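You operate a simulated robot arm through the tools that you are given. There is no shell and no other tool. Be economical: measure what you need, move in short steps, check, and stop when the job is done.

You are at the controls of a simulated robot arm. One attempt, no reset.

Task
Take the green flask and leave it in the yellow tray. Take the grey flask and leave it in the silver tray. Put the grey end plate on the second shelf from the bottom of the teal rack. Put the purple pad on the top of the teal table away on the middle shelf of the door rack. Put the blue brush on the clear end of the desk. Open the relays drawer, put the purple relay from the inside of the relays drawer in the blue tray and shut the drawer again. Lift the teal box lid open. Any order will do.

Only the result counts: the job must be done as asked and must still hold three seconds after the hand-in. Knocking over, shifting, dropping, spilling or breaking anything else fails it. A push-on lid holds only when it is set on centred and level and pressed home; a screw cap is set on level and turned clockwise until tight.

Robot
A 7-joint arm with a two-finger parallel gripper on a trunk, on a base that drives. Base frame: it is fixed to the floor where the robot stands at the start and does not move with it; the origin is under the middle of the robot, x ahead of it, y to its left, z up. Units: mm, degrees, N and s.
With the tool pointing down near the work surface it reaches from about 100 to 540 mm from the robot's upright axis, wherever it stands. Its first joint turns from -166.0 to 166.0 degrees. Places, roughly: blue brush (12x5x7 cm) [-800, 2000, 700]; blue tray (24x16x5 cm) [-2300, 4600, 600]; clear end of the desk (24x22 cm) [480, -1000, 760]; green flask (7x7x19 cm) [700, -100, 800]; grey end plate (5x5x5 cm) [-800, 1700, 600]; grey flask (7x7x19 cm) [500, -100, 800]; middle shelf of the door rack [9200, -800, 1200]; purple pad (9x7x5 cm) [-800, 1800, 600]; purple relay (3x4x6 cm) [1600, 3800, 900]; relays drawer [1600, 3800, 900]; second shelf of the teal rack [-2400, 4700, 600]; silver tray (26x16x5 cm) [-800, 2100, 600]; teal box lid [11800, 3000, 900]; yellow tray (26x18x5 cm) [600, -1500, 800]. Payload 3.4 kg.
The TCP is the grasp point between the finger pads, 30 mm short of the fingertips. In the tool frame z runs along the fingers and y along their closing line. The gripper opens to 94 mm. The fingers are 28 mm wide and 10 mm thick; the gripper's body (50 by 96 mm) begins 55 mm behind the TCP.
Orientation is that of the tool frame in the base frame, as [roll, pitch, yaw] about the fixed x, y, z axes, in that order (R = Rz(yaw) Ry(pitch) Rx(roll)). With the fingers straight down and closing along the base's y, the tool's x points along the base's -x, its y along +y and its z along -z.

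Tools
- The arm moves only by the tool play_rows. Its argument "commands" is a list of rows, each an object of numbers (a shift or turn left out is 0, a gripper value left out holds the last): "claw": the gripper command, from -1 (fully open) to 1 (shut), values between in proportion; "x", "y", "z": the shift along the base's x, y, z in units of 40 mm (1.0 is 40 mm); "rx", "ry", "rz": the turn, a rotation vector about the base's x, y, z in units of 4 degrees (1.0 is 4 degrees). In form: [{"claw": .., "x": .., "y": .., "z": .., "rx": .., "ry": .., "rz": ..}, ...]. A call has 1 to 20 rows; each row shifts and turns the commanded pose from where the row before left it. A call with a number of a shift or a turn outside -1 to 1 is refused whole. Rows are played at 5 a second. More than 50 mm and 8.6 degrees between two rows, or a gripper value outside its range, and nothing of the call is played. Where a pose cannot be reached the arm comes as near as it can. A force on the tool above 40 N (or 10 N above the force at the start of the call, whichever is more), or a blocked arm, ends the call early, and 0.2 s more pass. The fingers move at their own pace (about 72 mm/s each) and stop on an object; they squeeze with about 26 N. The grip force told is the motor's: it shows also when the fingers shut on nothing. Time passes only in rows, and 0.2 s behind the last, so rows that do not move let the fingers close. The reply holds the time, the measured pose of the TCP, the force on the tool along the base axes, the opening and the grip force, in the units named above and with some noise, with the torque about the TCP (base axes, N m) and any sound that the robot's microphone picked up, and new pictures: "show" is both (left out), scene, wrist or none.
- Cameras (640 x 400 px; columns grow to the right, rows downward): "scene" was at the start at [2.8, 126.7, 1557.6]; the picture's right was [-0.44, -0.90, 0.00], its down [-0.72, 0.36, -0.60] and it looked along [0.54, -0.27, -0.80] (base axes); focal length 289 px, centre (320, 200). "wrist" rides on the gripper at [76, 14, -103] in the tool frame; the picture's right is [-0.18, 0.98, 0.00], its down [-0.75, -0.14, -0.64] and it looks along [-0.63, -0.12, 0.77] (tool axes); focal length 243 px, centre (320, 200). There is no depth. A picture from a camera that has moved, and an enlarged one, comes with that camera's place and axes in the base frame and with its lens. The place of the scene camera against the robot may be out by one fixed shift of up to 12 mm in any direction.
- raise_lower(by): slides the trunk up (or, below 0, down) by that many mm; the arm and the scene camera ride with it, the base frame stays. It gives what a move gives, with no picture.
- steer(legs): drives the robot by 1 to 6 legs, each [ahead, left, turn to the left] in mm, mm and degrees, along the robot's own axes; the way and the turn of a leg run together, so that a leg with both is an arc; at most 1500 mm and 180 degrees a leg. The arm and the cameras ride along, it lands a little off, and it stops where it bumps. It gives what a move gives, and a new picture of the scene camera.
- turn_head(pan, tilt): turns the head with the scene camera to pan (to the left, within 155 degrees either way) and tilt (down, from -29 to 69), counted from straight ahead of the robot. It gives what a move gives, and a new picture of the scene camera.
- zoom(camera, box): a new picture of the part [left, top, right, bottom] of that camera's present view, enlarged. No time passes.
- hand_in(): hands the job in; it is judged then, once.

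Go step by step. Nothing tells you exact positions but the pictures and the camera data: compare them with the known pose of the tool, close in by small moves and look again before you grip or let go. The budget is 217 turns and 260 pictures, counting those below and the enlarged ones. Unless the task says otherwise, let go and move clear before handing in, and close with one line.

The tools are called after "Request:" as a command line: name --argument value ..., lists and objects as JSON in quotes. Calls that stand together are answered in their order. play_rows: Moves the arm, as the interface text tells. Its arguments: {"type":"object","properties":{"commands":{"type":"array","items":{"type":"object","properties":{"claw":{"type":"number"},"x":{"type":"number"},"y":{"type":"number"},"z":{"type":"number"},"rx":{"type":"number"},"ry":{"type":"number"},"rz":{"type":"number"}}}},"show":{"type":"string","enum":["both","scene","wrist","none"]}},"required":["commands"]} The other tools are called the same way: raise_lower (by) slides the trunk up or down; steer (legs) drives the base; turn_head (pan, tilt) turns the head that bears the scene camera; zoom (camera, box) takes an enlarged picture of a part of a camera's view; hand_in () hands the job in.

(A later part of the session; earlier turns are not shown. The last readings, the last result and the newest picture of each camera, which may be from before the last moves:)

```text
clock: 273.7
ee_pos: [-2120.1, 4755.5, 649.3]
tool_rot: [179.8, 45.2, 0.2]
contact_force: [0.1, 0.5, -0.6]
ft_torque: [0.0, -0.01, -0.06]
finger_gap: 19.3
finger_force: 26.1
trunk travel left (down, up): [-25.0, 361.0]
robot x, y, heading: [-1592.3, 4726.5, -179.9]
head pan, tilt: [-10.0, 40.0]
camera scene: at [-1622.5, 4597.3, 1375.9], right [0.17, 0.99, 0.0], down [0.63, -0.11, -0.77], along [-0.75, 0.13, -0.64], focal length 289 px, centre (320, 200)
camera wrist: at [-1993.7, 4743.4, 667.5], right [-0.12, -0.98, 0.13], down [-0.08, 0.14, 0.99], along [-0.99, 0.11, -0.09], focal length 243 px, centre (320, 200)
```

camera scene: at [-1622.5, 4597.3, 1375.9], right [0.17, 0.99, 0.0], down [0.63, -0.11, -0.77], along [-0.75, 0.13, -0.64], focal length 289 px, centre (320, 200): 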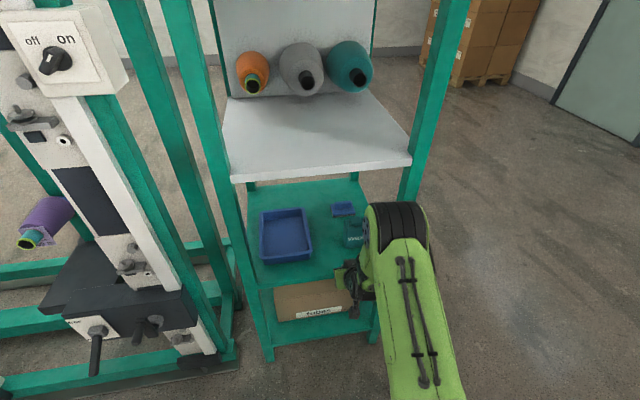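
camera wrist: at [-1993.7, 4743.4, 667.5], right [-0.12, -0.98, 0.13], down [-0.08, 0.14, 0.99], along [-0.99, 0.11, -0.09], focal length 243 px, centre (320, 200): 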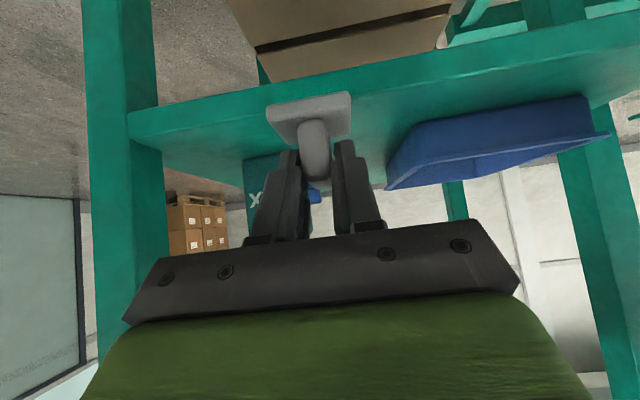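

Request:
play_rows --commands '[{"x": -0.8, "y": 0.1}, {"x": -0.8}, {"x": -0.8}, {"x": -0.8}, {"x": -0.17}]' --show "both"

```text
clock: 274.9
ee_pos: [-2256.4, 4759.0, 649.3]
tool_rot: [179.7, 45.2, 0.2]
contact_force: [-0.5, -0.7, -0.3]
ft_torque: [0.01, -0.03, -0.03]
finger_gap: 19.0
finger_force: 26.1
trunk travel left (down, up): [-25.0, 361.0]
robot x, y, heading: [-1594.2, 4726.0, -179.8]
head pan, tilt: [-10.0, 40.0]
camera scene: at [-1622.4, 4597.3, 1375.8], right [0.17, 0.99, 0.0], down [0.63, -0.11, -0.77], along [-0.75, 0.13, -0.64], focal length 289 px, centre (320, 200)
camera wrist: at [-2130.1, 4747.1, 668.2], right [-0.12, -0.98, 0.13], down [-0.08, 0.14, 0.99], along [-0.99, 0.11, -0.09], focal length 243 px, centre (320, 200)
```

scene: 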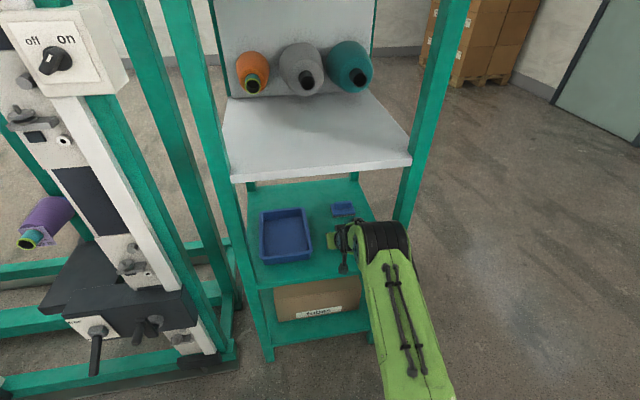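
wrist: 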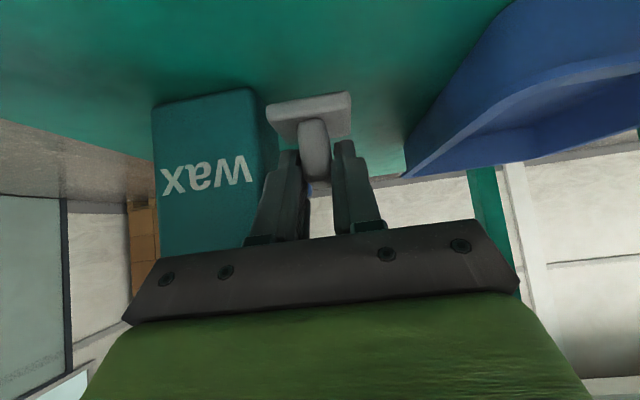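

Request:
play_rows --commands '[{"x": 0.45, "y": -0.3}, {"z": -0.4}, {"z": -0.2}, {"z": -0.1}]' --show "none"

Request:
play_rows --commands '[{"z": -0.06}, {"z": -0.06}, {"z": -0.06}]' --show "wrist"

```text
clock: 275.9
ee_pos: [-2240.0, 4747.9, 623.4]
tool_rot: [179.7, 45.8, 0.3]
contact_force: [1.9, -1.1, 20.8]
ft_torque: [0.03, -0.08, -0.01]
finger_gap: 19.4
finger_force: 26.2
trunk travel left (down, up): [-25.0, 361.0]
robot x, y, heading: [-1593.6, 4730.4, -180.0]
head pan, tilt: [-10.0, 40.0]
```

```text
clock: 276.7
ee_pos: [-2238.4, 4748.5, 620.3]
tool_rot: [179.8, 45.9, 0.3]
contact_force: [0.9, -0.5, 37.0]
ft_torque: [0.05, -0.29, -0.01]
finger_gap: 19.0
finger_force: 26.1
trunk travel left (down, up): [-25.0, 361.0]
robot x, y, heading: [-1593.3, 4726.4, -179.6]
head pan, tilt: [-10.0, 40.0]
camera wrist: at [-2111.6, 4734.9, 637.3], right [-0.12, -0.98, 0.13], down [-0.06, 0.14, 0.99], along [-0.99, 0.11, -0.08], focal length 243 px, centre (320, 200)
```

wrist: 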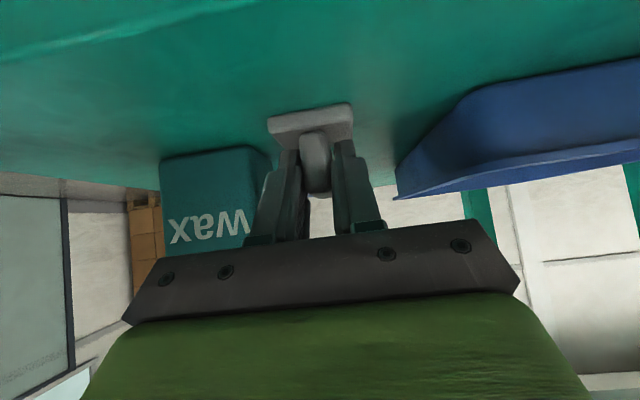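

Request:
play_rows --commands '[{"z": 0.13}, {"claw": 0.05}, {"claw": 0.05}, {"claw": 0.05}, {"x": 0.25, "z": 0.25}, {"x": 0.5, "z": 0.5}, {"x": 0.6, "z": 0.6}, {"x": 0.6, "z": 0.6}, {"x": 0.6, "z": 0.6}]' --show "wrist"

```text
clock: 278.7
ee_pos: [-2134.1, 4747.2, 720.5]
tool_rot: [179.7, 45.2, 0.3]
contact_force: [-0.1, 0.7, -0.3]
ft_torque: [-0.01, 0.0, 0.05]
finger_gap: 44.8
finger_force: 0.1
trunk travel left (down, up): [-25.0, 361.0]
robot x, y, heading: [-1596.5, 4722.2, -179.8]
head pan, tilt: [-10.0, 40.0]
camera wrist: at [-2007.0, 4733.9, 738.9], right [-0.12, -0.98, 0.13], down [-0.08, 0.14, 0.99], along [-0.99, 0.11, -0.09], focal length 243 px, centre (320, 200)
```

wrist: 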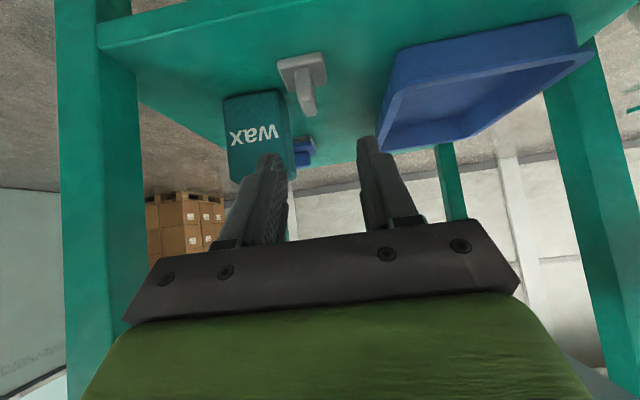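

Plate placed on the second shelf. Now restore the tool to vertical, raise trunk, and drive toward the drawer bench.

Request:
steer --legs '[[-250, 0, 0]]'

Request:
play_rows --commands '[{"z": 1}, {"z": 1}, {"z": 1}, {"z": 0.5, "ry": -1}, {"ry": -1}, {"ry": -1}, {"ry": -1, "x": 0.3}, {"ry": -1, "x": 0.3}, {"ry": -1, "x": 0.3}, {"ry": -1, "x": 0.3}, {"ry": -1, "x": 0.3}, {"ry": -1, "x": 0.3}, {"ry": -1, "x": 0.3}, {"ry": -0.3, "x": 0.3}]' --show "none"

Request:
raise_lower --by 200

Request:
turn_head --pan 45 --tilt 20

```text
clock: 280.6
ee_pos: [-1882.0, 4746.8, 719.2]
tool_rot: [179.8, 45.1, 0.4]
contact_force: [0.7, -0.5, 0.0]
ft_torque: [0.0, 0.02, -0.04]
finger_gap: 44.4
finger_force: 0.0
trunk travel left (down, up): [-25.0, 361.0]
robot x, y, heading: [-1342.9, 4731.1, -179.8]
head pan, tilt: [-10.0, 40.0]
camera scene: at [-1368.5, 4598.3, 1375.9], right [0.17, 0.99, 0.0], down [0.63, -0.11, -0.77], along [-0.76, 0.13, -0.64], focal length 289 px, centre (320, 200)
```

scene: 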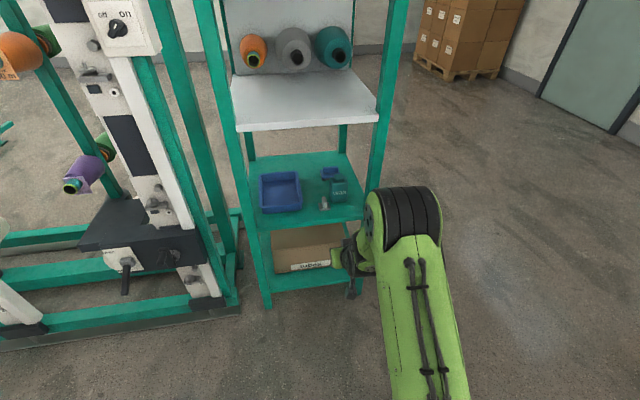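

```text
clock: 283.6
ee_pos: [-1783.7, 4746.0, 860.3]
tool_rot: [179.6, 4.0, 0.3]
contact_force: [-0.6, -0.1, -0.1]
ft_torque: [-0.02, 0.03, 0.0]
finger_gap: 44.7
finger_force: 0.1
trunk travel left (down, up): [-25.0, 361.0]
robot x, y, heading: [-1343.8, 4727.8, -179.6]
head pan, tilt: [-10.0, 40.0]
```

```text
clock: 285.7
ee_pos: [-1785.5, 4746.8, 1060.8]
tool_rot: [179.5, 4.0, 0.2]
contact_force: [0.5, 0.0, 0.6]
ft_torque: [-0.02, -0.03, -0.04]
finger_gap: 44.8
finger_force: 0.1
trunk travel left (down, up): [-225.0, 161.0]
robot x, y, heading: [-1341.8, 4727.0, -179.6]
head pan, tilt: [-10.0, 40.0]
```

```text
clock: 287.0
ee_pos: [-1785.6, 4745.6, 1060.6]
tool_rot: [179.4, 4.1, 0.3]
contact_force: [0.7, 0.5, -0.4]
ft_torque: [-0.01, -0.02, 0.02]
finger_gap: 44.4
finger_force: 0.1
trunk travel left (down, up): [-225.0, 161.0]
robot x, y, heading: [-1343.4, 4726.1, -179.7]
head pan, tilt: [45.0, 20.0]
camera scene: at [-1350.9, 4517.9, 1607.5], right [-0.71, 0.7, 0.0], down [0.24, 0.24, -0.94], along [-0.66, -0.67, -0.34], focal length 289 px, centre (320, 200)
```

scene: 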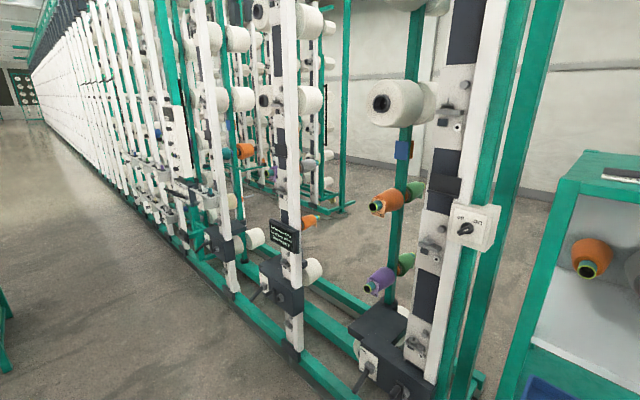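

Request:
steer --legs '[[0, 1500, 0], [0, 370, 0], [0, 0, -90], [0, -1500, 0], [0, -1200, 0]]'

Request:
turn_head --pan -10 --tilt 30

```text
clock: 312.9
ee_pos: [1410.7, 3466.8, 1060.6]
tool_rot: [179.4, 4.1, -86.7]
contact_force: [0.5, 0.2, 0.3]
ft_torque: [0.01, 0.04, 0.01]
finger_gap: 44.7
finger_force: 0.0
trunk travel left (down, up): [-225.0, 161.0]
robot x, y, heading: [1416.8, 3025.3, 93.3]
head pan, tilt: [45.0, 20.0]
camera scene: at [1194.4, 3025.3, 1607.6], right [0.67, 0.75, 0.0], down [0.26, -0.23, -0.94], along [-0.7, 0.63, -0.34], focal length 289 px, centre (320, 200)
```

scene: 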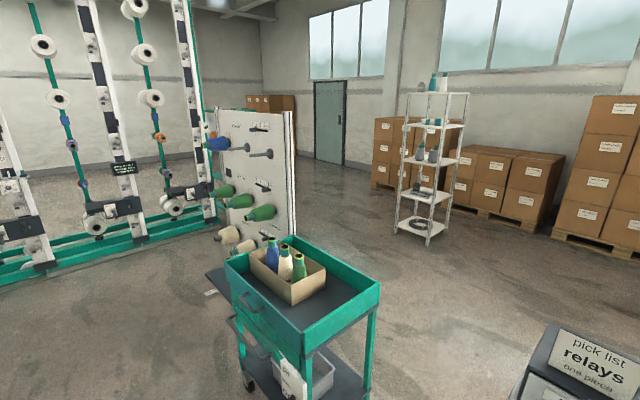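

```text
clock: 314.1
ee_pos: [1409.6, 3467.4, 1060.5]
tool_rot: [179.6, 4.0, -86.8]
contact_force: [-0.1, 0.4, -0.3]
ft_torque: [0.03, 0.02, 0.0]
finger_gap: 44.5
finger_force: 0.0
trunk travel left (down, up): [-225.0, 161.0]
robot x, y, heading: [1413.7, 3022.3, 93.2]
head pan, tilt: [-10.0, 30.0]
camera scene: at [1274.0, 3053.1, 1591.5], right [0.99, -0.12, 0.0], down [-0.06, -0.5, -0.87], along [0.1, 0.86, -0.5], focal length 289 px, centre (320, 200)
```

scene: 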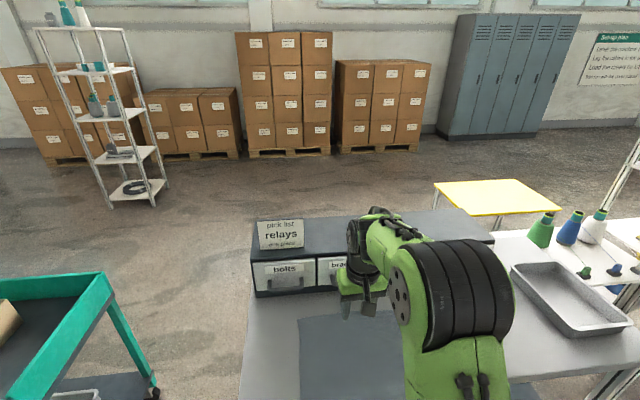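

Request:
steer --legs '[[-200, -100, -3]]'

Request:
turn_head --pan 5 --tilt 42

```text
clock: 315.8
ee_pos: [1540.1, 3266.7, 1060.9]
tool_rot: [179.4, 4.0, -90.1]
contact_force: [0.2, 0.0, 0.5]
ft_torque: [0.05, 0.04, 0.0]
finger_gap: 44.5
finger_force: 0.0
trunk travel left (down, up): [-225.0, 161.0]
robot x, y, heading: [1518.4, 2823.6, 90.0]
head pan, tilt: [-10.0, 30.0]
camera scene: at [1380.4, 2859.3, 1591.6], right [0.98, -0.17, 0.0], down [-0.09, -0.49, -0.87], along [0.15, 0.85, -0.5], focal length 289 px, centre (320, 200)
```

scene: 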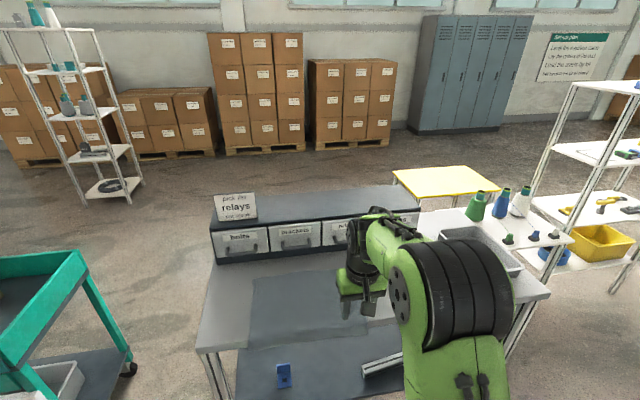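

```text
clock: 316.6
ee_pos: [1540.6, 3266.4, 1060.7]
tool_rot: [179.5, 4.0, -90.1]
contact_force: [0.3, -0.9, 0.6]
ft_torque: [-0.03, 0.01, 0.0]
finger_gap: 44.8
finger_force: 0.1
trunk travel left (down, up): [-225.0, 161.0]
robot x, y, heading: [1516.4, 2824.5, 89.8]
head pan, tilt: [5.0, 42.0]
camera scene: at [1356.8, 2855.1, 1573.2], right [1.0, 0.09, 0.0], down [0.06, -0.67, -0.74], along [-0.06, 0.74, -0.67], focal length 289 px, centre (320, 200)
```

scene: 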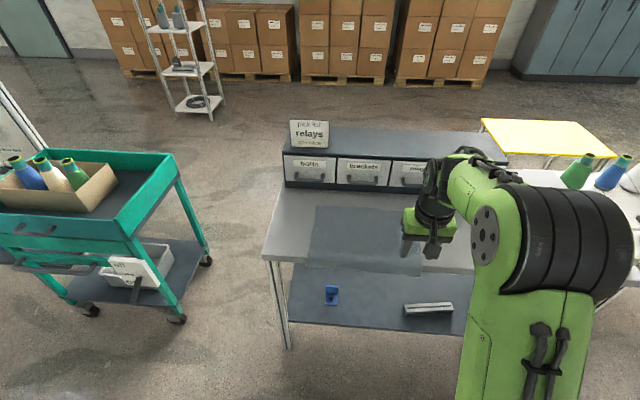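

Request:
zoom --camera "scene" --box '[270, 110, 530, 270]'

```text
2.46 times, centred on (400, 190) of scene
camera zoom: at [1356.8, 2855.1, 1573.2], right [1.0, 0.09, 0.0], down [0.06, -0.67, -0.74], along [-0.06, 0.74, -0.67], focal length 712 px, centre (123, 225)
```

zoom: 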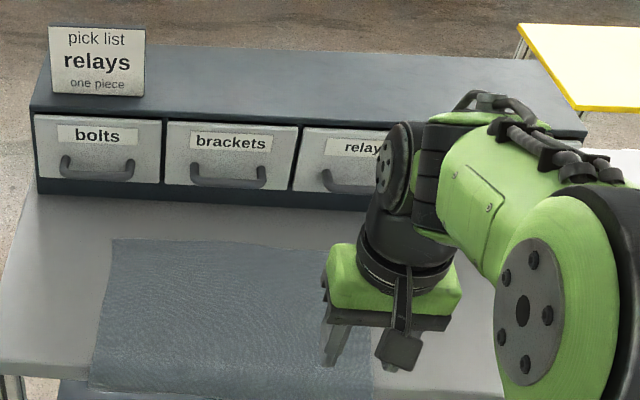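

The relays drawer is third, with a bar handle. I reorient the gripper: yaw 90°, then tilt level so the fingers close vertically on the bar.

Request:
play_rows --commands '[{"rz": -1, "z": -0.3}, {"rz": -1, "z": -0.3}, {"rz": -1, "z": -0.3}, {"rz": -1}, {"rz": -1}, {"rz": -1}, {"rz": -1}, {"rz": -1}, {"rz": -1}, {"rz": -1}, {"rz": -1}, {"rz": -1}, {"rz": -1}, {"rz": -1}, {"rz": -1}, {"rz": -1}, {"rz": -1}, {"rz": -1}, {"rz": -1}, {"rz": -1}]' --show "none"

Request:
steer --legs '[[0, -110, 0]]'

Request:
play_rows --commands '[{"rz": -1, "y": 0.2}, {"rz": -1, "y": 0.2}, {"rz": -0.5, "y": 0.2}, {"rx": 1, "y": 0.2}, {"rx": 1, "y": 0.2}, {"rx": 1, "y": 0.2}, {"rx": 1, "y": 0.2}, {"rx": 1, "y": 0.2}, {"rx": 1, "y": 0.2}, {"rx": 1, "y": 0.2}, {"rx": 1, "y": 0.2}, {"rx": 1, "y": 0.2}, {"rx": 1, "y": 0.2}, {"rx": 1}, {"rx": 1}, {"rx": 1}, {"rx": 1}, {"rx": 1}, {"rx": 1}, {"rx": 1}]'

```text
clock: 320.8
ee_pos: [1540.5, 3266.8, 1024.1]
tool_rot: [179.4, 3.9, -170.1]
contact_force: [0.0, -0.5, -0.7]
ft_torque: [0.0, 0.01, 0.01]
finger_gap: 44.6
finger_force: 0.0
trunk travel left (down, up): [-225.0, 161.0]
robot x, y, heading: [1518.6, 2823.3, 89.7]
head pan, tilt: [5.0, 42.0]
```

```text
clock: 322.0
ee_pos: [1650.8, 3265.8, 1024.6]
tool_rot: [179.6, 3.9, -170.1]
contact_force: [0.3, -0.3, 0.3]
ft_torque: [0.0, 0.03, -0.01]
finger_gap: 44.9
finger_force: 0.1
trunk travel left (down, up): [-225.0, 161.0]
robot x, y, heading: [1629.2, 2823.5, 89.9]
head pan, tilt: [5.0, 42.0]
camera scene: at [1467.2, 2854.7, 1573.4], right [1.0, 0.09, 0.0], down [0.06, -0.67, -0.74], along [-0.07, 0.74, -0.67], focal length 289 px, centre (320, 200)
```

scene: 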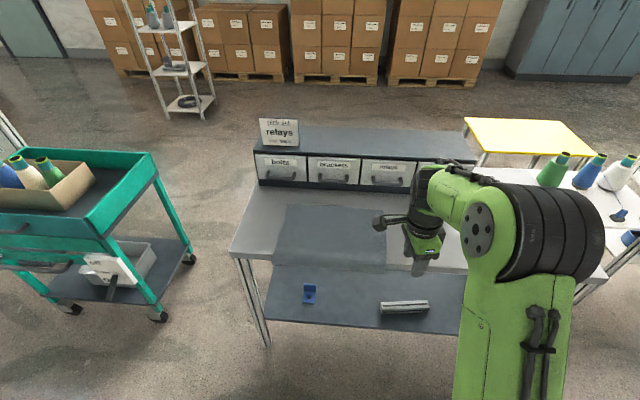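

```text
clock: 326.2
ee_pos: [1648.6, 3370.2, 1024.3]
tool_rot: [111.4, 1.4, 176.3]
contact_force: [-1.0, -0.3, -0.2]
ft_torque: [0.02, 0.02, -0.01]
finger_gap: 44.7
finger_force: 0.1
trunk travel left (down, up): [-225.0, 161.0]
robot x, y, heading: [1629.4, 2826.7, 89.8]
head pan, tilt: [5.0, 42.0]
camera scene: at [1465.3, 2855.0, 1573.2], right [1.0, 0.09, 0.0], down [0.06, -0.67, -0.74], along [-0.06, 0.74, -0.67], focal length 289 px, centre (320, 200)
camera wrist: at [1565.7, 3286.2, 1073.9], right [0.18, 0.35, 0.92], down [0.71, -0.7, 0.12], along [0.68, 0.63, -0.37], focal length 243 px, centre (320, 200)
```

scene: 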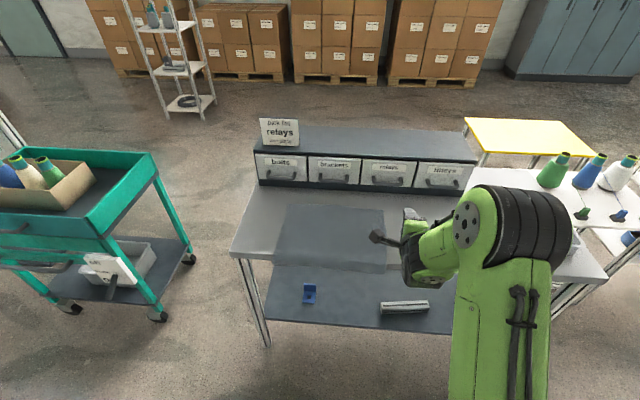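
wrist: 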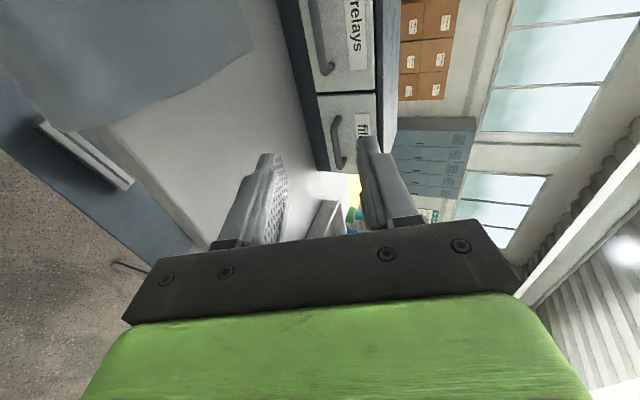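

Request:
play_rows --commands '[{"rx": 1, "rz": 0.3}, {"rx": 1, "rz": 0.3}, {"rx": 1, "rz": 0.3}, {"rx": 1}, {"rx": 1, "ry": 0.3}, {"rx": 0.35}]' --show "none"

Request:
zoom --camera "scene" --box '[300, 120, 480, 230]'

Request:
zoom --camera "wrist" --box '[240, 0, 440, 180]'

```text
clock: 327.6
ee_pos: [1638.8, 3370.4, 1018.7]
tool_rot: [97.9, 0.4, -178.9]
contact_force: [-0.1, -0.1, 0.4]
ft_torque: [0.01, 0.03, 0.02]
finger_gap: 44.6
finger_force: 0.2
out of reach, approached as far as the arm can: row 4, 5, 6
trunk travel left (down, up): [-225.0, 161.0]
robot x, y, heading: [1624.4, 2823.1, 90.3]
head pan, tilt: [5.0, 42.0]
```

```text
3.56 times, centred on (390, 175) of scene
camera zoom: at [1464.6, 2854.1, 1573.1], right [1.0, 0.09, 0.0], down [0.06, -0.67, -0.74], along [-0.06, 0.74, -0.67], focal length 1028 px, centre (71, 289)
```

zoom: 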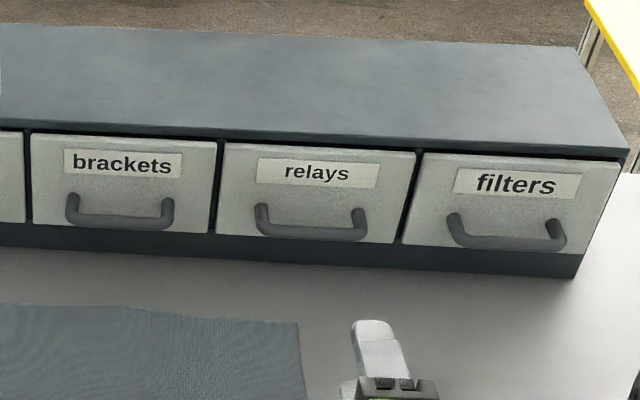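

```text
2.22 times, centred on (340, 90) of wrist
camera zoom: at [1563.6, 3269.8, 1047.9], right [0.18, 0.14, 0.97], down [0.77, -0.64, -0.05], along [0.62, 0.75, -0.22], focal length 539 px, centre (276, 444)
```

zoom: 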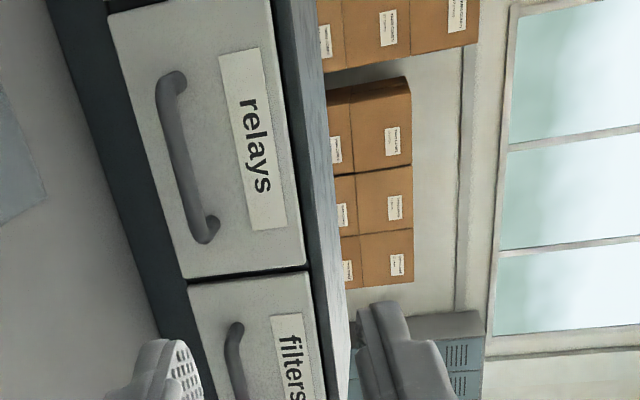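

The handle bar is at about (1646, 3722, 892). I lower, open, and drive forward before the final approach.

Request:
play_rows --commands '[{"z": -1, "claw": -0.4}, {"z": -1}, {"z": -1, "x": 0.15}, {"rx": 0.4, "z": -0.1}]' --show "none"

Request:
steer --legs '[[225, 0, 0]]'

Request:
zoom --camera "wrist" --box '[200, 0, 520, 200]'

```text
clock: 328.6
ee_pos: [1643.9, 3370.0, 895.1]
tool_rot: [96.2, 0.4, -179.0]
contact_force: [-0.2, -0.2, 0.2]
ft_torque: [0.01, 0.01, -0.03]
finger_gap: 65.7
finger_force: 0.1
trunk travel left (down, up): [-225.0, 161.0]
robot x, y, heading: [1626.0, 2826.3, 89.9]
head pan, tilt: [5.0, 42.0]
```

```text
clock: 330.3
ee_pos: [1643.7, 3598.5, 894.5]
tool_rot: [96.5, 0.4, -179.0]
contact_force: [0.0, -0.3, 0.2]
ft_torque: [-0.03, 0.0, 0.0]
finger_gap: 65.6
finger_force: 0.2
trunk travel left (down, up): [-225.0, 161.0]
robot x, y, heading: [1629.9, 3050.1, 89.7]
head pan, tilt: [5.0, 42.0]
camera scene: at [1465.3, 3084.0, 1573.1], right [1.0, 0.09, 0.0], down [0.06, -0.67, -0.74], along [-0.07, 0.74, -0.67], focal length 289 px, centre (320, 200)
```

scene: 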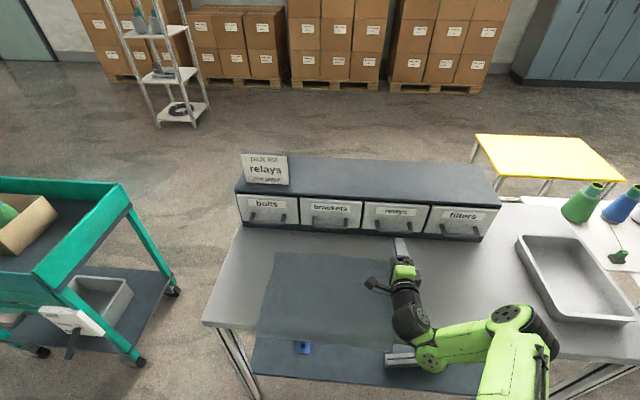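

```text
2.00 times, centred on (360, 100) of wrist
camera zoom: at [1569.3, 3497.5, 919.7], right [0.18, 0.11, 0.98], down [0.77, -0.64, -0.06], along [0.62, 0.76, -0.2], focal length 485 px, centre (240, 400)
```

zoom: 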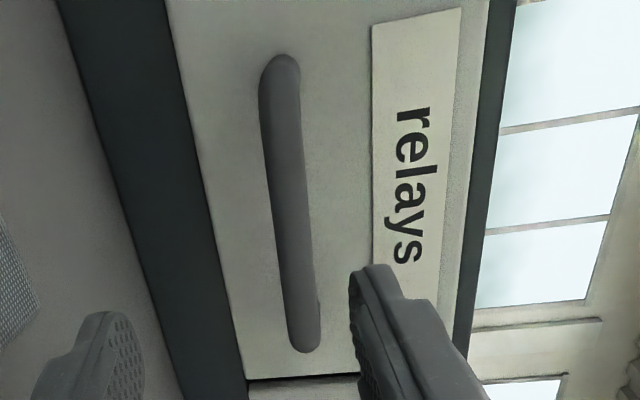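

Request:
play_rows --commands '[{"y": 0.6, "z": 0.2, "x": 0.1}, {"y": 0.6}, {"y": 0.6}, {"y": 0.5}]' --show "both"

```text
clock: 331.3
ee_pos: [1647.2, 3684.2, 902.8]
tool_rot: [96.4, 0.4, -179.1]
contact_force: [1.1, -34.4, 1.1]
ft_torque: [1.44, -0.02, -0.41]
finger_gap: 64.5
finger_force: 0.1
trunk travel left (down, up): [-225.0, 161.0]
robot x, y, heading: [1628.0, 3052.3, 90.0]
head pan, tilt: [5.0, 42.0]
camera scene: at [1465.4, 3076.8, 1573.2], right [1.0, 0.09, 0.0], down [0.06, -0.66, -0.75], along [-0.07, 0.74, -0.67], focal length 289 px, centre (320, 200)
camera wrist: at [1572.6, 3584.8, 928.2], right [0.18, 0.11, 0.98], down [0.77, -0.64, -0.07], along [0.62, 0.76, -0.2], focal length 243 px, centre (320, 200)
```

scene: 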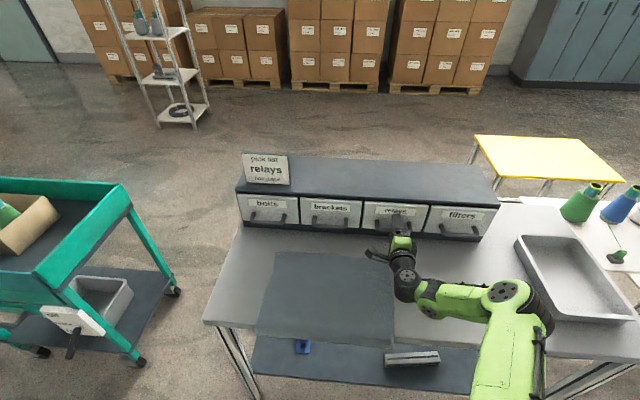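
wrist: 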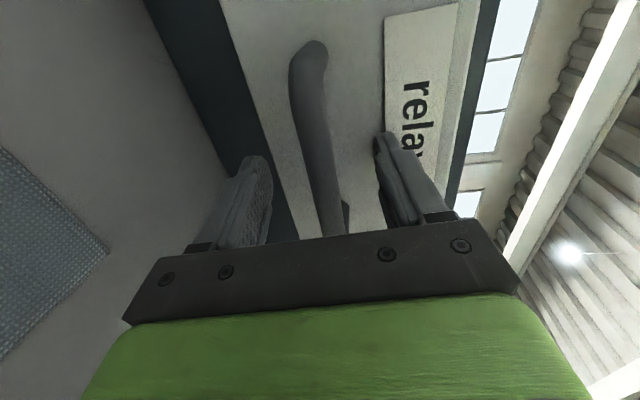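

Request:
play_rows --commands '[{"y": -0.4}, {"y": 0.0, "claw": 1}, {"claw": 1}, {"claw": 1}, {"claw": 1}]' --show "wrist"

```text
clock: 332.5
ee_pos: [1645.8, 3672.6, 906.1]
tool_rot: [95.8, 0.1, -179.0]
contact_force: [-0.5, 2.9, 28.8]
ft_torque: [0.18, 0.24, -0.15]
finger_gap: 13.4
finger_force: 44.8
trunk travel left (down, up): [-225.0, 161.0]
robot x, y, heading: [1627.1, 3050.9, 90.0]
head pan, tilt: [5.0, 42.0]
camera wrist: at [1572.1, 3571.3, 931.7], right [0.18, 0.1, 0.98], down [0.76, -0.64, -0.07], along [0.62, 0.76, -0.19], focal length 243 px, centre (320, 200)
```

wrist: 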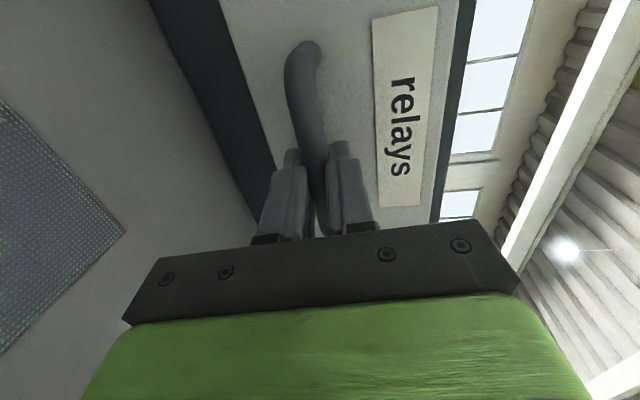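

Bar gripped. Relax vertically and pull the drawer out.

Request:
play_rows --commands '[{"z": 0.12}, {"y": -0.4}, {"y": -0.4}, {"y": -0.4}, {"y": -0.4}]' --show "scene"

```text
clock: 333.7
ee_pos: [1646.2, 3608.3, 906.6]
tool_rot: [96.3, 0.3, -178.8]
contact_force: [0.7, -1.1, 9.1]
ft_torque: [0.0, 0.81, 0.57]
finger_gap: 13.5
finger_force: 45.2
trunk travel left (down, up): [-225.0, 161.0]
robot x, y, heading: [1628.3, 3051.3, 89.8]
head pan, tilt: [5.0, 42.0]
camera scene: at [1465.3, 3080.8, 1573.2], right [1.0, 0.09, 0.0], down [0.06, -0.67, -0.74], along [-0.07, 0.74, -0.67], focal length 289 px, centre (320, 200)
```

scene: 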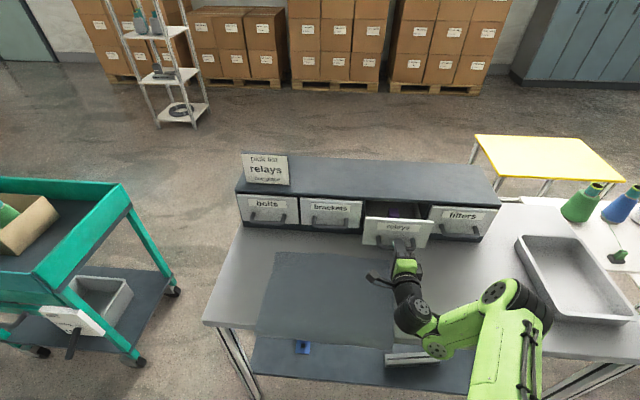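

Request:
play_rows --commands '[{"y": -0.5}, {"y": -0.5}, {"y": -0.5}, {"y": -0.4}]' --show "scene"

Request:
zoom --camera "scene" --box '[320, 170, 480, 270]'

```text
clock: 334.7
ee_pos: [1646.9, 3533.1, 907.1]
tool_rot: [96.3, 0.2, -178.9]
contact_force: [-0.7, -0.6, 6.2]
ft_torque: [-0.05, 0.76, 0.07]
finger_gap: 13.6
finger_force: 44.7
trunk travel left (down, up): [-225.0, 161.0]
robot x, y, heading: [1629.2, 3048.8, 90.1]
head pan, tilt: [5.0, 42.0]
camera scene: at [1465.3, 3081.3, 1573.2], right [1.0, 0.09, 0.0], down [0.06, -0.67, -0.74], along [-0.07, 0.74, -0.67], focal length 289 px, centre (320, 200)
```

scene: 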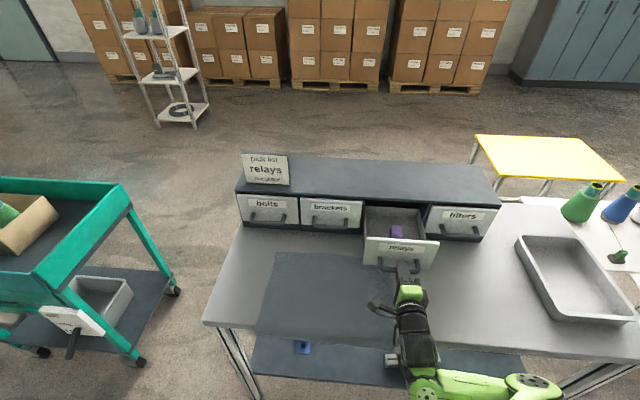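

```text
4.00 times, centred on (400, 220) of scene
camera zoom: at [1465.3, 3081.3, 1573.2], right [1.0, 0.09, 0.0], down [0.06, -0.67, -0.74], along [-0.07, 0.74, -0.67], focal length 1157 px, centre (0, 120)
```

zoom: 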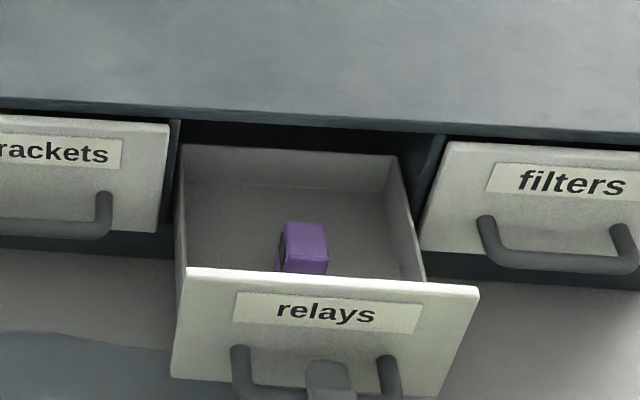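

Relay is visible ~120 mm behind the drawer front. I open it a bit more by rolling the base back.

Request:
steer --legs '[[-60, 0, 0]]'

Request:
zoom --camera "scene" --box '[320, 150, 480, 250]'

```text
clock: 335.7
ee_pos: [1648.9, 3495.2, 908.3]
tool_rot: [96.1, 0.3, -179.1]
contact_force: [0.2, 0.5, 1.6]
ft_torque: [0.02, 0.41, -0.05]
finger_gap: 13.2
finger_force: 45.0
trunk travel left (down, up): [-225.0, 161.0]
robot x, y, heading: [1624.8, 3010.7, 90.0]
head pan, tilt: [5.0, 42.0]
stopped in leg 1: the force on the tool passed its limit at 126 N (the readings are from after the stop); the commanded pose is now the measured one
camera scene: at [1465.3, 3042.7, 1573.2], right [1.0, 0.09, 0.0], down [0.06, -0.67, -0.74], along [-0.07, 0.74, -0.67], focal length 289 px, centre (320, 200)
```

scene: 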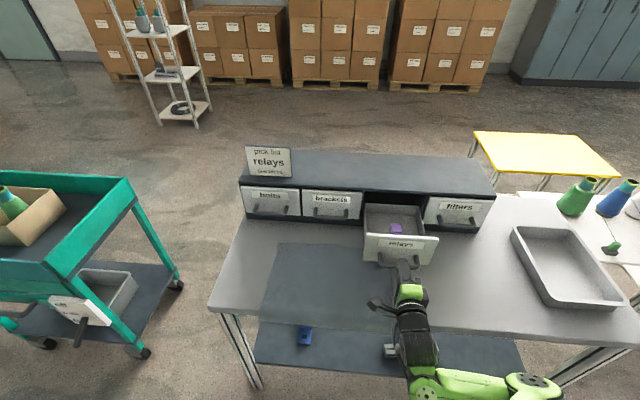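

```text
4.00 times, centred on (400, 200) of scene
camera zoom: at [1465.3, 3042.7, 1573.2], right [1.0, 0.09, 0.0], down [0.06, -0.67, -0.74], along [-0.07, 0.74, -0.67], focal length 1157 px, centre (0, 200)
```

zoom: 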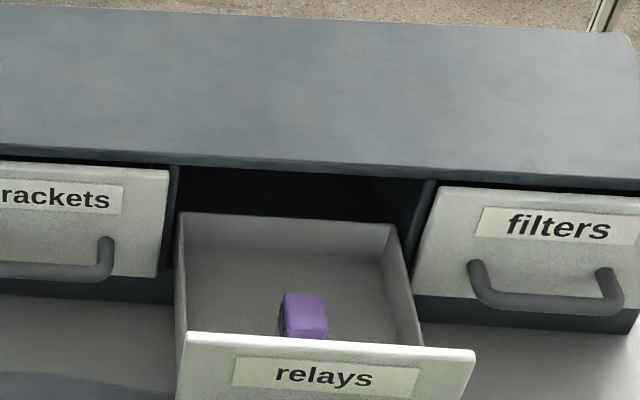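

Drawer fully open at its stop. Release, back off, then run the arm through the known route (tool level, left, up) to regain a vertical tool.

Request:
play_rows --commands '[{"claw": -0.3}, {"claw": -0.3}, {"claw": -0.3}, {"y": -0.3}]' --show "none"

Request:
steer --legs '[[-500, 0, 0]]'

Request:
play_rows --commands '[{"rz": 1, "x": -0.8}, {"rz": 1, "x": -0.8}, {"rz": 1, "x": -0.8}, {"rz": 1, "x": -0.8}, {"rz": 1, "x": -0.8}, {"rz": 1, "x": -0.6, "y": -0.4}, {"rz": 1, "x": -0.6, "y": -0.4}, {"rz": 1, "x": -0.6, "y": -0.4}, {"rz": 1, "x": -0.6, "y": -0.4}, {"rz": 1, "x": -0.6, "y": -0.4}, {"rz": 1, "x": -0.5, "y": -0.4}, {"rz": 1, "y": -0.4}, {"rz": 1, "y": -0.4}, {"rz": 1, "y": -0.4}, {"rz": 1}, {"rz": 1}, {"rz": 1}, {"rz": 1}, {"rz": 1}, {"rz": 1}]' --show "scene"

```text
clock: 336.7
ee_pos: [1651.1, 3486.5, 906.6]
tool_rot: [96.1, 0.4, -178.9]
contact_force: [-0.4, -0.7, 0.3]
ft_torque: [0.0, -0.02, 0.0]
finger_gap: 61.3
finger_force: 0.0
out of reach, approached as far as the arm can: row 4
trunk travel left (down, up): [-225.0, 161.0]
robot x, y, heading: [1627.2, 3009.5, 89.9]
head pan, tilt: [5.0, 42.0]
```

```text
clock: 339.6
ee_pos: [1652.0, 2989.6, 908.2]
tool_rot: [96.0, 0.5, -178.8]
contact_force: [0.1, 0.2, -0.3]
ft_torque: [0.03, -0.02, -0.02]
finger_gap: 61.1
finger_force: 0.1
trunk travel left (down, up): [-225.0, 161.0]
robot x, y, heading: [1630.7, 2514.4, 90.2]
head pan, tilt: [5.0, 42.0]
camera scene: at [1466.0, 2545.3, 1573.2], right [1.0, 0.09, 0.0], down [0.06, -0.67, -0.74], along [-0.07, 0.74, -0.67], focal length 289 px, centre (320, 200)
```

scene: 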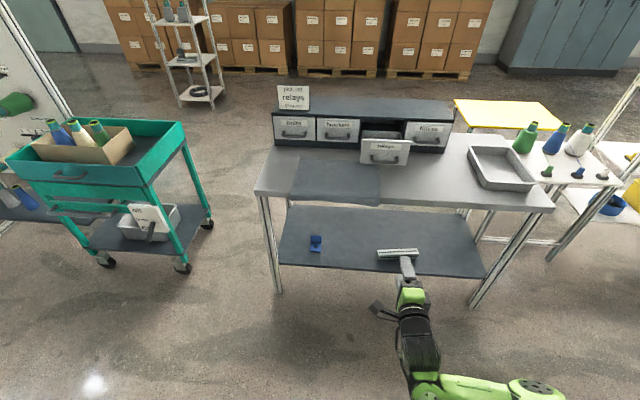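

```text
clock: 343.8
ee_pos: [1352.2, 2846.0, 906.3]
tool_rot: [96.2, 0.5, -98.8]
contact_force: [0.7, -0.2, 0.1]
ft_torque: [0.0, 0.02, -0.01]
finger_gap: 61.1
finger_force: 0.1
trunk travel left (down, up): [-225.0, 161.0]
robot x, y, heading: [1626.8, 2520.3, 90.0]
head pan, tilt: [5.0, 42.0]
camera scene: at [1466.0, 2546.4, 1573.2], right [1.0, 0.09, 0.0], down [0.06, -0.67, -0.74], along [-0.07, 0.74, -0.67], focal length 289 px, centre (320, 200)
```

scene: 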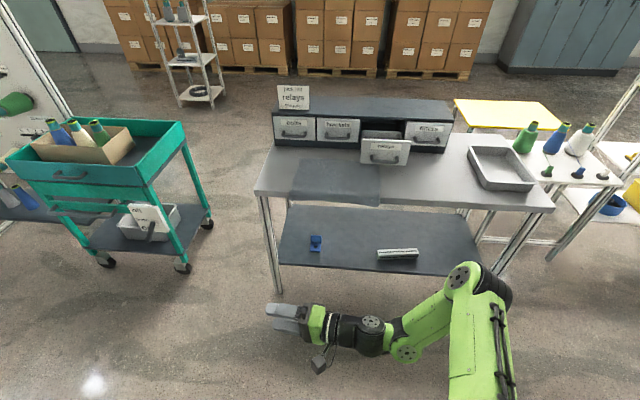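

Request:
play_rows --commands '[{"z": 1}, {"z": 1}, {"z": 1}, {"z": 1}, {"z": 1}, {"z": 1}, {"z": 1}, {"z": 1}, {"z": 1}, {"z": 1}, {"z": 1}, {"y": -1}, {"y": -1}, {"y": -1}, {"y": -1}, {"y": -1}]' --show "scene"

```text
clock: 347.2
ee_pos: [1353.2, 2644.6, 1345.7]
tool_rot: [96.0, 0.5, -98.8]
contact_force: [0.2, -0.2, -0.1]
ft_torque: [0.0, 0.0, 0.0]
finger_gap: 60.9
finger_force: 0.0
trunk travel left (down, up): [-225.0, 161.0]
robot x, y, heading: [1628.7, 2516.9, 90.0]
head pan, tilt: [5.0, 42.0]
camera scene: at [1466.2, 2544.0, 1573.2], right [1.0, 0.09, 0.0], down [0.06, -0.67, -0.74], along [-0.07, 0.74, -0.67], focal length 289 px, centre (320, 200)
```

scene: 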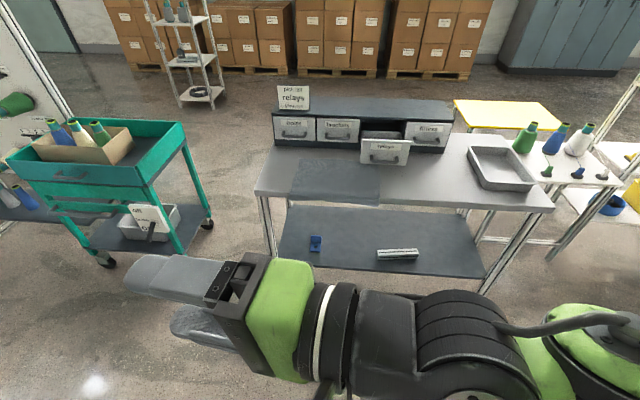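

Request:
play_rows --commands '[{"rx": -0.156, "ry": -0.98, "z": -0.5}, {"rx": -0.156, "ry": -0.98, "z": -0.5}, {"rx": -0.156, "ry": -0.98, "z": -0.5}, {"rx": -0.156, "ry": -0.98, "z": -0.5}, {"rx": -0.156, "ry": -0.98, "z": -0.5}, {"rx": -0.156, "ry": -0.98, "z": -0.5}, {"rx": -0.156, "ry": -0.98, "z": -0.5}, {"rx": -0.156, "ry": -0.98, "z": -0.5}, {"rx": -0.156, "ry": -0.98, "z": -0.5}, {"rx": -0.156, "ry": -0.98, "z": -0.5}, {"rx": -0.156, "ry": -0.98, "z": -0.5}, {"rx": -0.156, "ry": -0.98}, {"rx": -0.156, "ry": -0.98}, {"rx": -0.156, "ry": -0.98}, {"rx": -0.156, "ry": -0.98}, {"rx": -0.156, "ry": -0.98}, {"rx": -0.156, "ry": -0.98}, {"rx": -0.156, "ry": -0.98}, {"rx": -0.156, "ry": -0.98}, {"rx": -0.156, "ry": -0.98}]' --show "none"

Request:
play_rows --commands '[{"rx": -0.156, "ry": -0.98, "x": 0.2, "y": 0.6}, {"rx": -0.04, "ry": -0.2, "x": 0.2, "y": 0.6}, {"x": 0.3, "y": 0.6}, {"x": 0.3, "y": 0.6}, {"x": 0.4, "y": 0.6}, {"x": 0.4, "y": 0.6}, {"x": 0.5, "y": 0.5}, {"x": 0.5, "y": 0.5}, {"x": 0.6, "y": 0.4}, {"x": 0.6, "y": 0.4}, {"x": 0.6, "y": 0.4}, {"x": 0.6, "y": 0.4}, {"x": 0.6, "y": 0.4}, {"x": 0.6, "y": 0.3}, {"x": 0.6, "y": 0.2}]' --show "scene"

```text
clock: 351.4
ee_pos: [1351.2, 2647.6, 1128.2]
tool_rot: [175.7, -0.1, -98.5]
contact_force: [-0.1, -0.4, 0.5]
ft_torque: [0.01, -0.03, 0.01]
finger_gap: 61.3
finger_force: 0.1
trunk travel left (down, up): [-225.0, 161.0]
robot x, y, heading: [1627.7, 2507.9, 90.1]
head pan, tilt: [5.0, 42.0]
```

```text
clock: 354.6
ee_pos: [1632.8, 2931.8, 1126.4]
tool_rot: [-179.7, -0.2, -98.6]
contact_force: [0.2, -0.4, -0.3]
ft_torque: [0.01, 0.0, 0.0]
finger_gap: 61.3
finger_force: 0.0
trunk travel left (down, up): [-225.0, 161.0]
robot x, y, heading: [1632.2, 2513.8, 90.2]
head pan, tilt: [5.0, 42.0]
camera scene: at [1466.8, 2546.6, 1573.3], right [1.0, 0.09, 0.0], down [0.06, -0.67, -0.74], along [-0.07, 0.74, -0.67], focal length 289 px, centre (320, 200)
```

scene: 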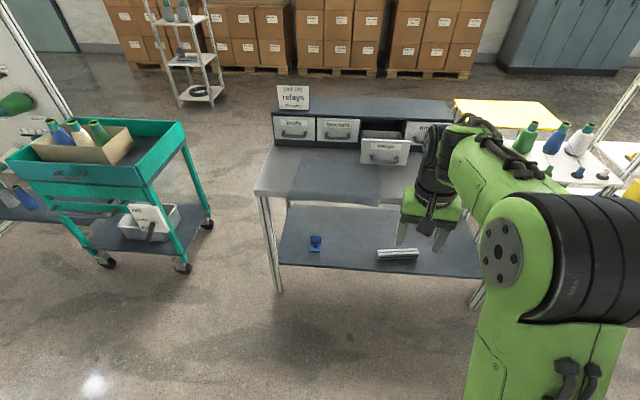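

Tool is vertical again with elbow up. Drive forward to the open drawer and look down at the relay.

Request:
steer --legs '[[565, 0, 0]]'

Request:
play_rows --commands '[{"rz": 1, "y": 0.5}, {"rz": 1, "y": 0.6}, {"rz": 0.1, "y": 0.6}, {"z": -0.6, "y": 0.2}]' --show "wrist"

```text
clock: 357.9
ee_pos: [1629.6, 3512.9, 1126.9]
tool_rot: [-179.7, -0.2, -98.4]
contact_force: [0.0, -0.3, -0.6]
ft_torque: [0.0, 0.0, 0.01]
finger_gap: 60.9
finger_force: 0.0
trunk travel left (down, up): [-225.0, 161.0]
robot x, y, heading: [1625.8, 3099.5, 90.5]
head pan, tilt: [5.0, 42.0]
camera scene: at [1464.3, 3128.1, 1573.2], right [1.0, 0.09, 0.0], down [0.06, -0.67, -0.74], along [-0.07, 0.74, -0.67], focal length 289 px, centre (320, 200)
```

scene: 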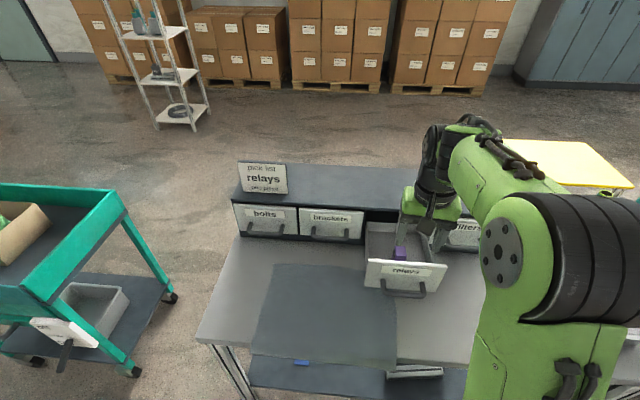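

```text
clock: 358.9
ee_pos: [1628.6, 3589.2, 1101.8]
tool_rot: [-179.6, -0.2, -90.0]
contact_force: [0.2, -0.1, -0.3]
ft_torque: [0.01, -0.01, 0.01]
finger_gap: 61.2
finger_force: 0.0
trunk travel left (down, up): [-225.0, 161.0]
robot x, y, heading: [1626.1, 3098.2, 90.1]
head pan, tilt: [5.0, 42.0]
camera wrist: at [1613.5, 3514.6, 1204.7], right [-0.98, 0.18, -0.01], down [0.14, 0.76, 0.64], along [0.12, 0.63, -0.77], focal length 243 px, centre (320, 200)
```

wrist: 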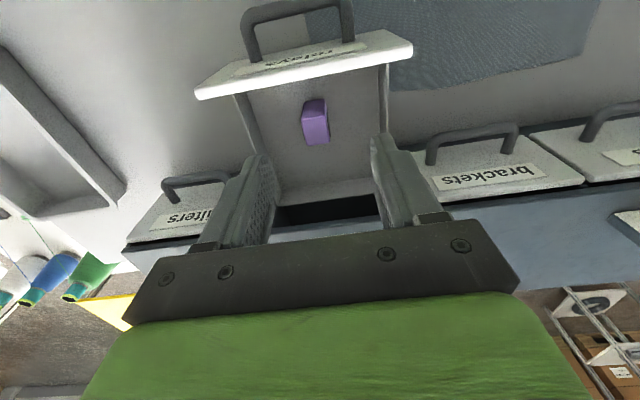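

Request:
zoom --camera "wrist" --box '[270, 70, 370, 170]'

```text
4.00 times, centred on (320, 120) of wrist
camera zoom: at [1613.5, 3514.6, 1204.7], right [-0.98, 0.18, -0.01], down [0.14, 0.76, 0.64], along [0.12, 0.63, -0.77], focal length 970 px, centre (320, 520)
```

zoom: 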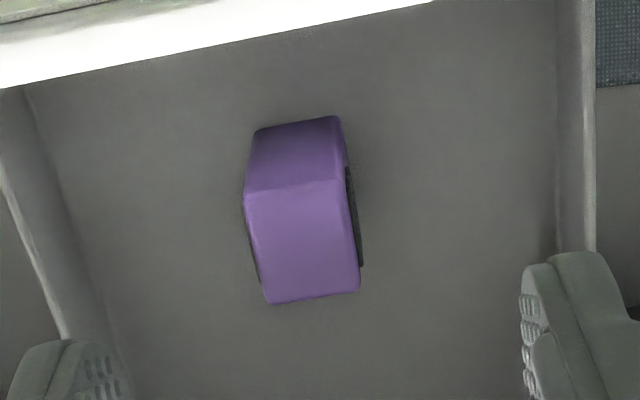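

Relay stands 60 mm tall at (1642, 3638). Go down and grip it.

Request:
play_rows --commands '[{"x": 0.33, "y": 0.6}, {"y": 0.62}, {"z": -1}, {"z": -1}, {"z": -1}, {"z": -1}, {"z": -0.5}]' --show "wrist"

```text
clock: 360.5
ee_pos: [1641.0, 3639.2, 922.1]
tool_rot: [-179.7, -0.1, -90.0]
contact_force: [-0.6, 0.5, 0.4]
ft_torque: [0.01, -0.03, 0.04]
finger_gap: 61.4
finger_force: 0.2
trunk travel left (down, up): [-225.0, 161.0]
robot x, y, heading: [1626.1, 3096.6, 90.3]
head pan, tilt: [5.0, 42.0]
camera wrist: at [1626.4, 3564.4, 1025.6], right [-0.98, 0.18, -0.01], down [0.14, 0.76, 0.64], along [0.12, 0.63, -0.77], focal length 243 px, centre (320, 200)
```

wrist: 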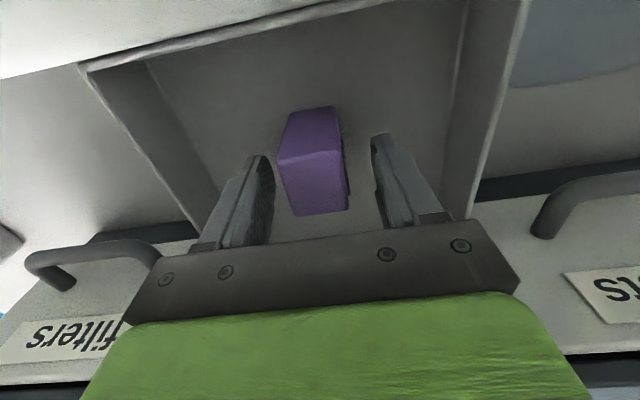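

Request:
play_rows --commands '[{"z": -0.5, "x": 0.05}, {"claw": 1}, {"claw": 1}, {"claw": 1}, {"claw": 1}, {"z": 0.5}, {"z": 1}, {"z": 1}, {"z": 1}, {"z": 1}, {"z": 0.5}]' --show "wrist"

```text
clock: 362.9
ee_pos: [1645.5, 3637.8, 1104.6]
tool_rot: [-179.7, -0.1, -89.9]
contact_force: [0.3, -0.4, -0.8]
ft_torque: [0.0, -0.01, 0.01]
finger_gap: 33.6
finger_force: 25.7
trunk travel left (down, up): [-225.0, 161.0]
robot x, y, heading: [1626.2, 3096.0, 90.2]
head pan, tilt: [5.0, 42.0]
camera wrist: at [1631.3, 3562.6, 1207.7], right [-0.98, 0.18, -0.01], down [0.14, 0.76, 0.64], along [0.12, 0.63, -0.77], focal length 243 px, centre (320, 200)
```

wrist: 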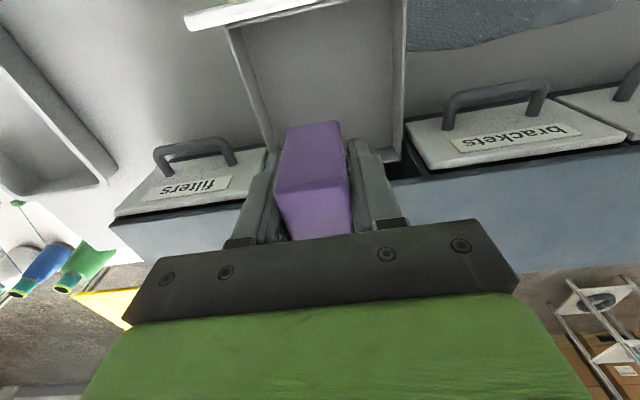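

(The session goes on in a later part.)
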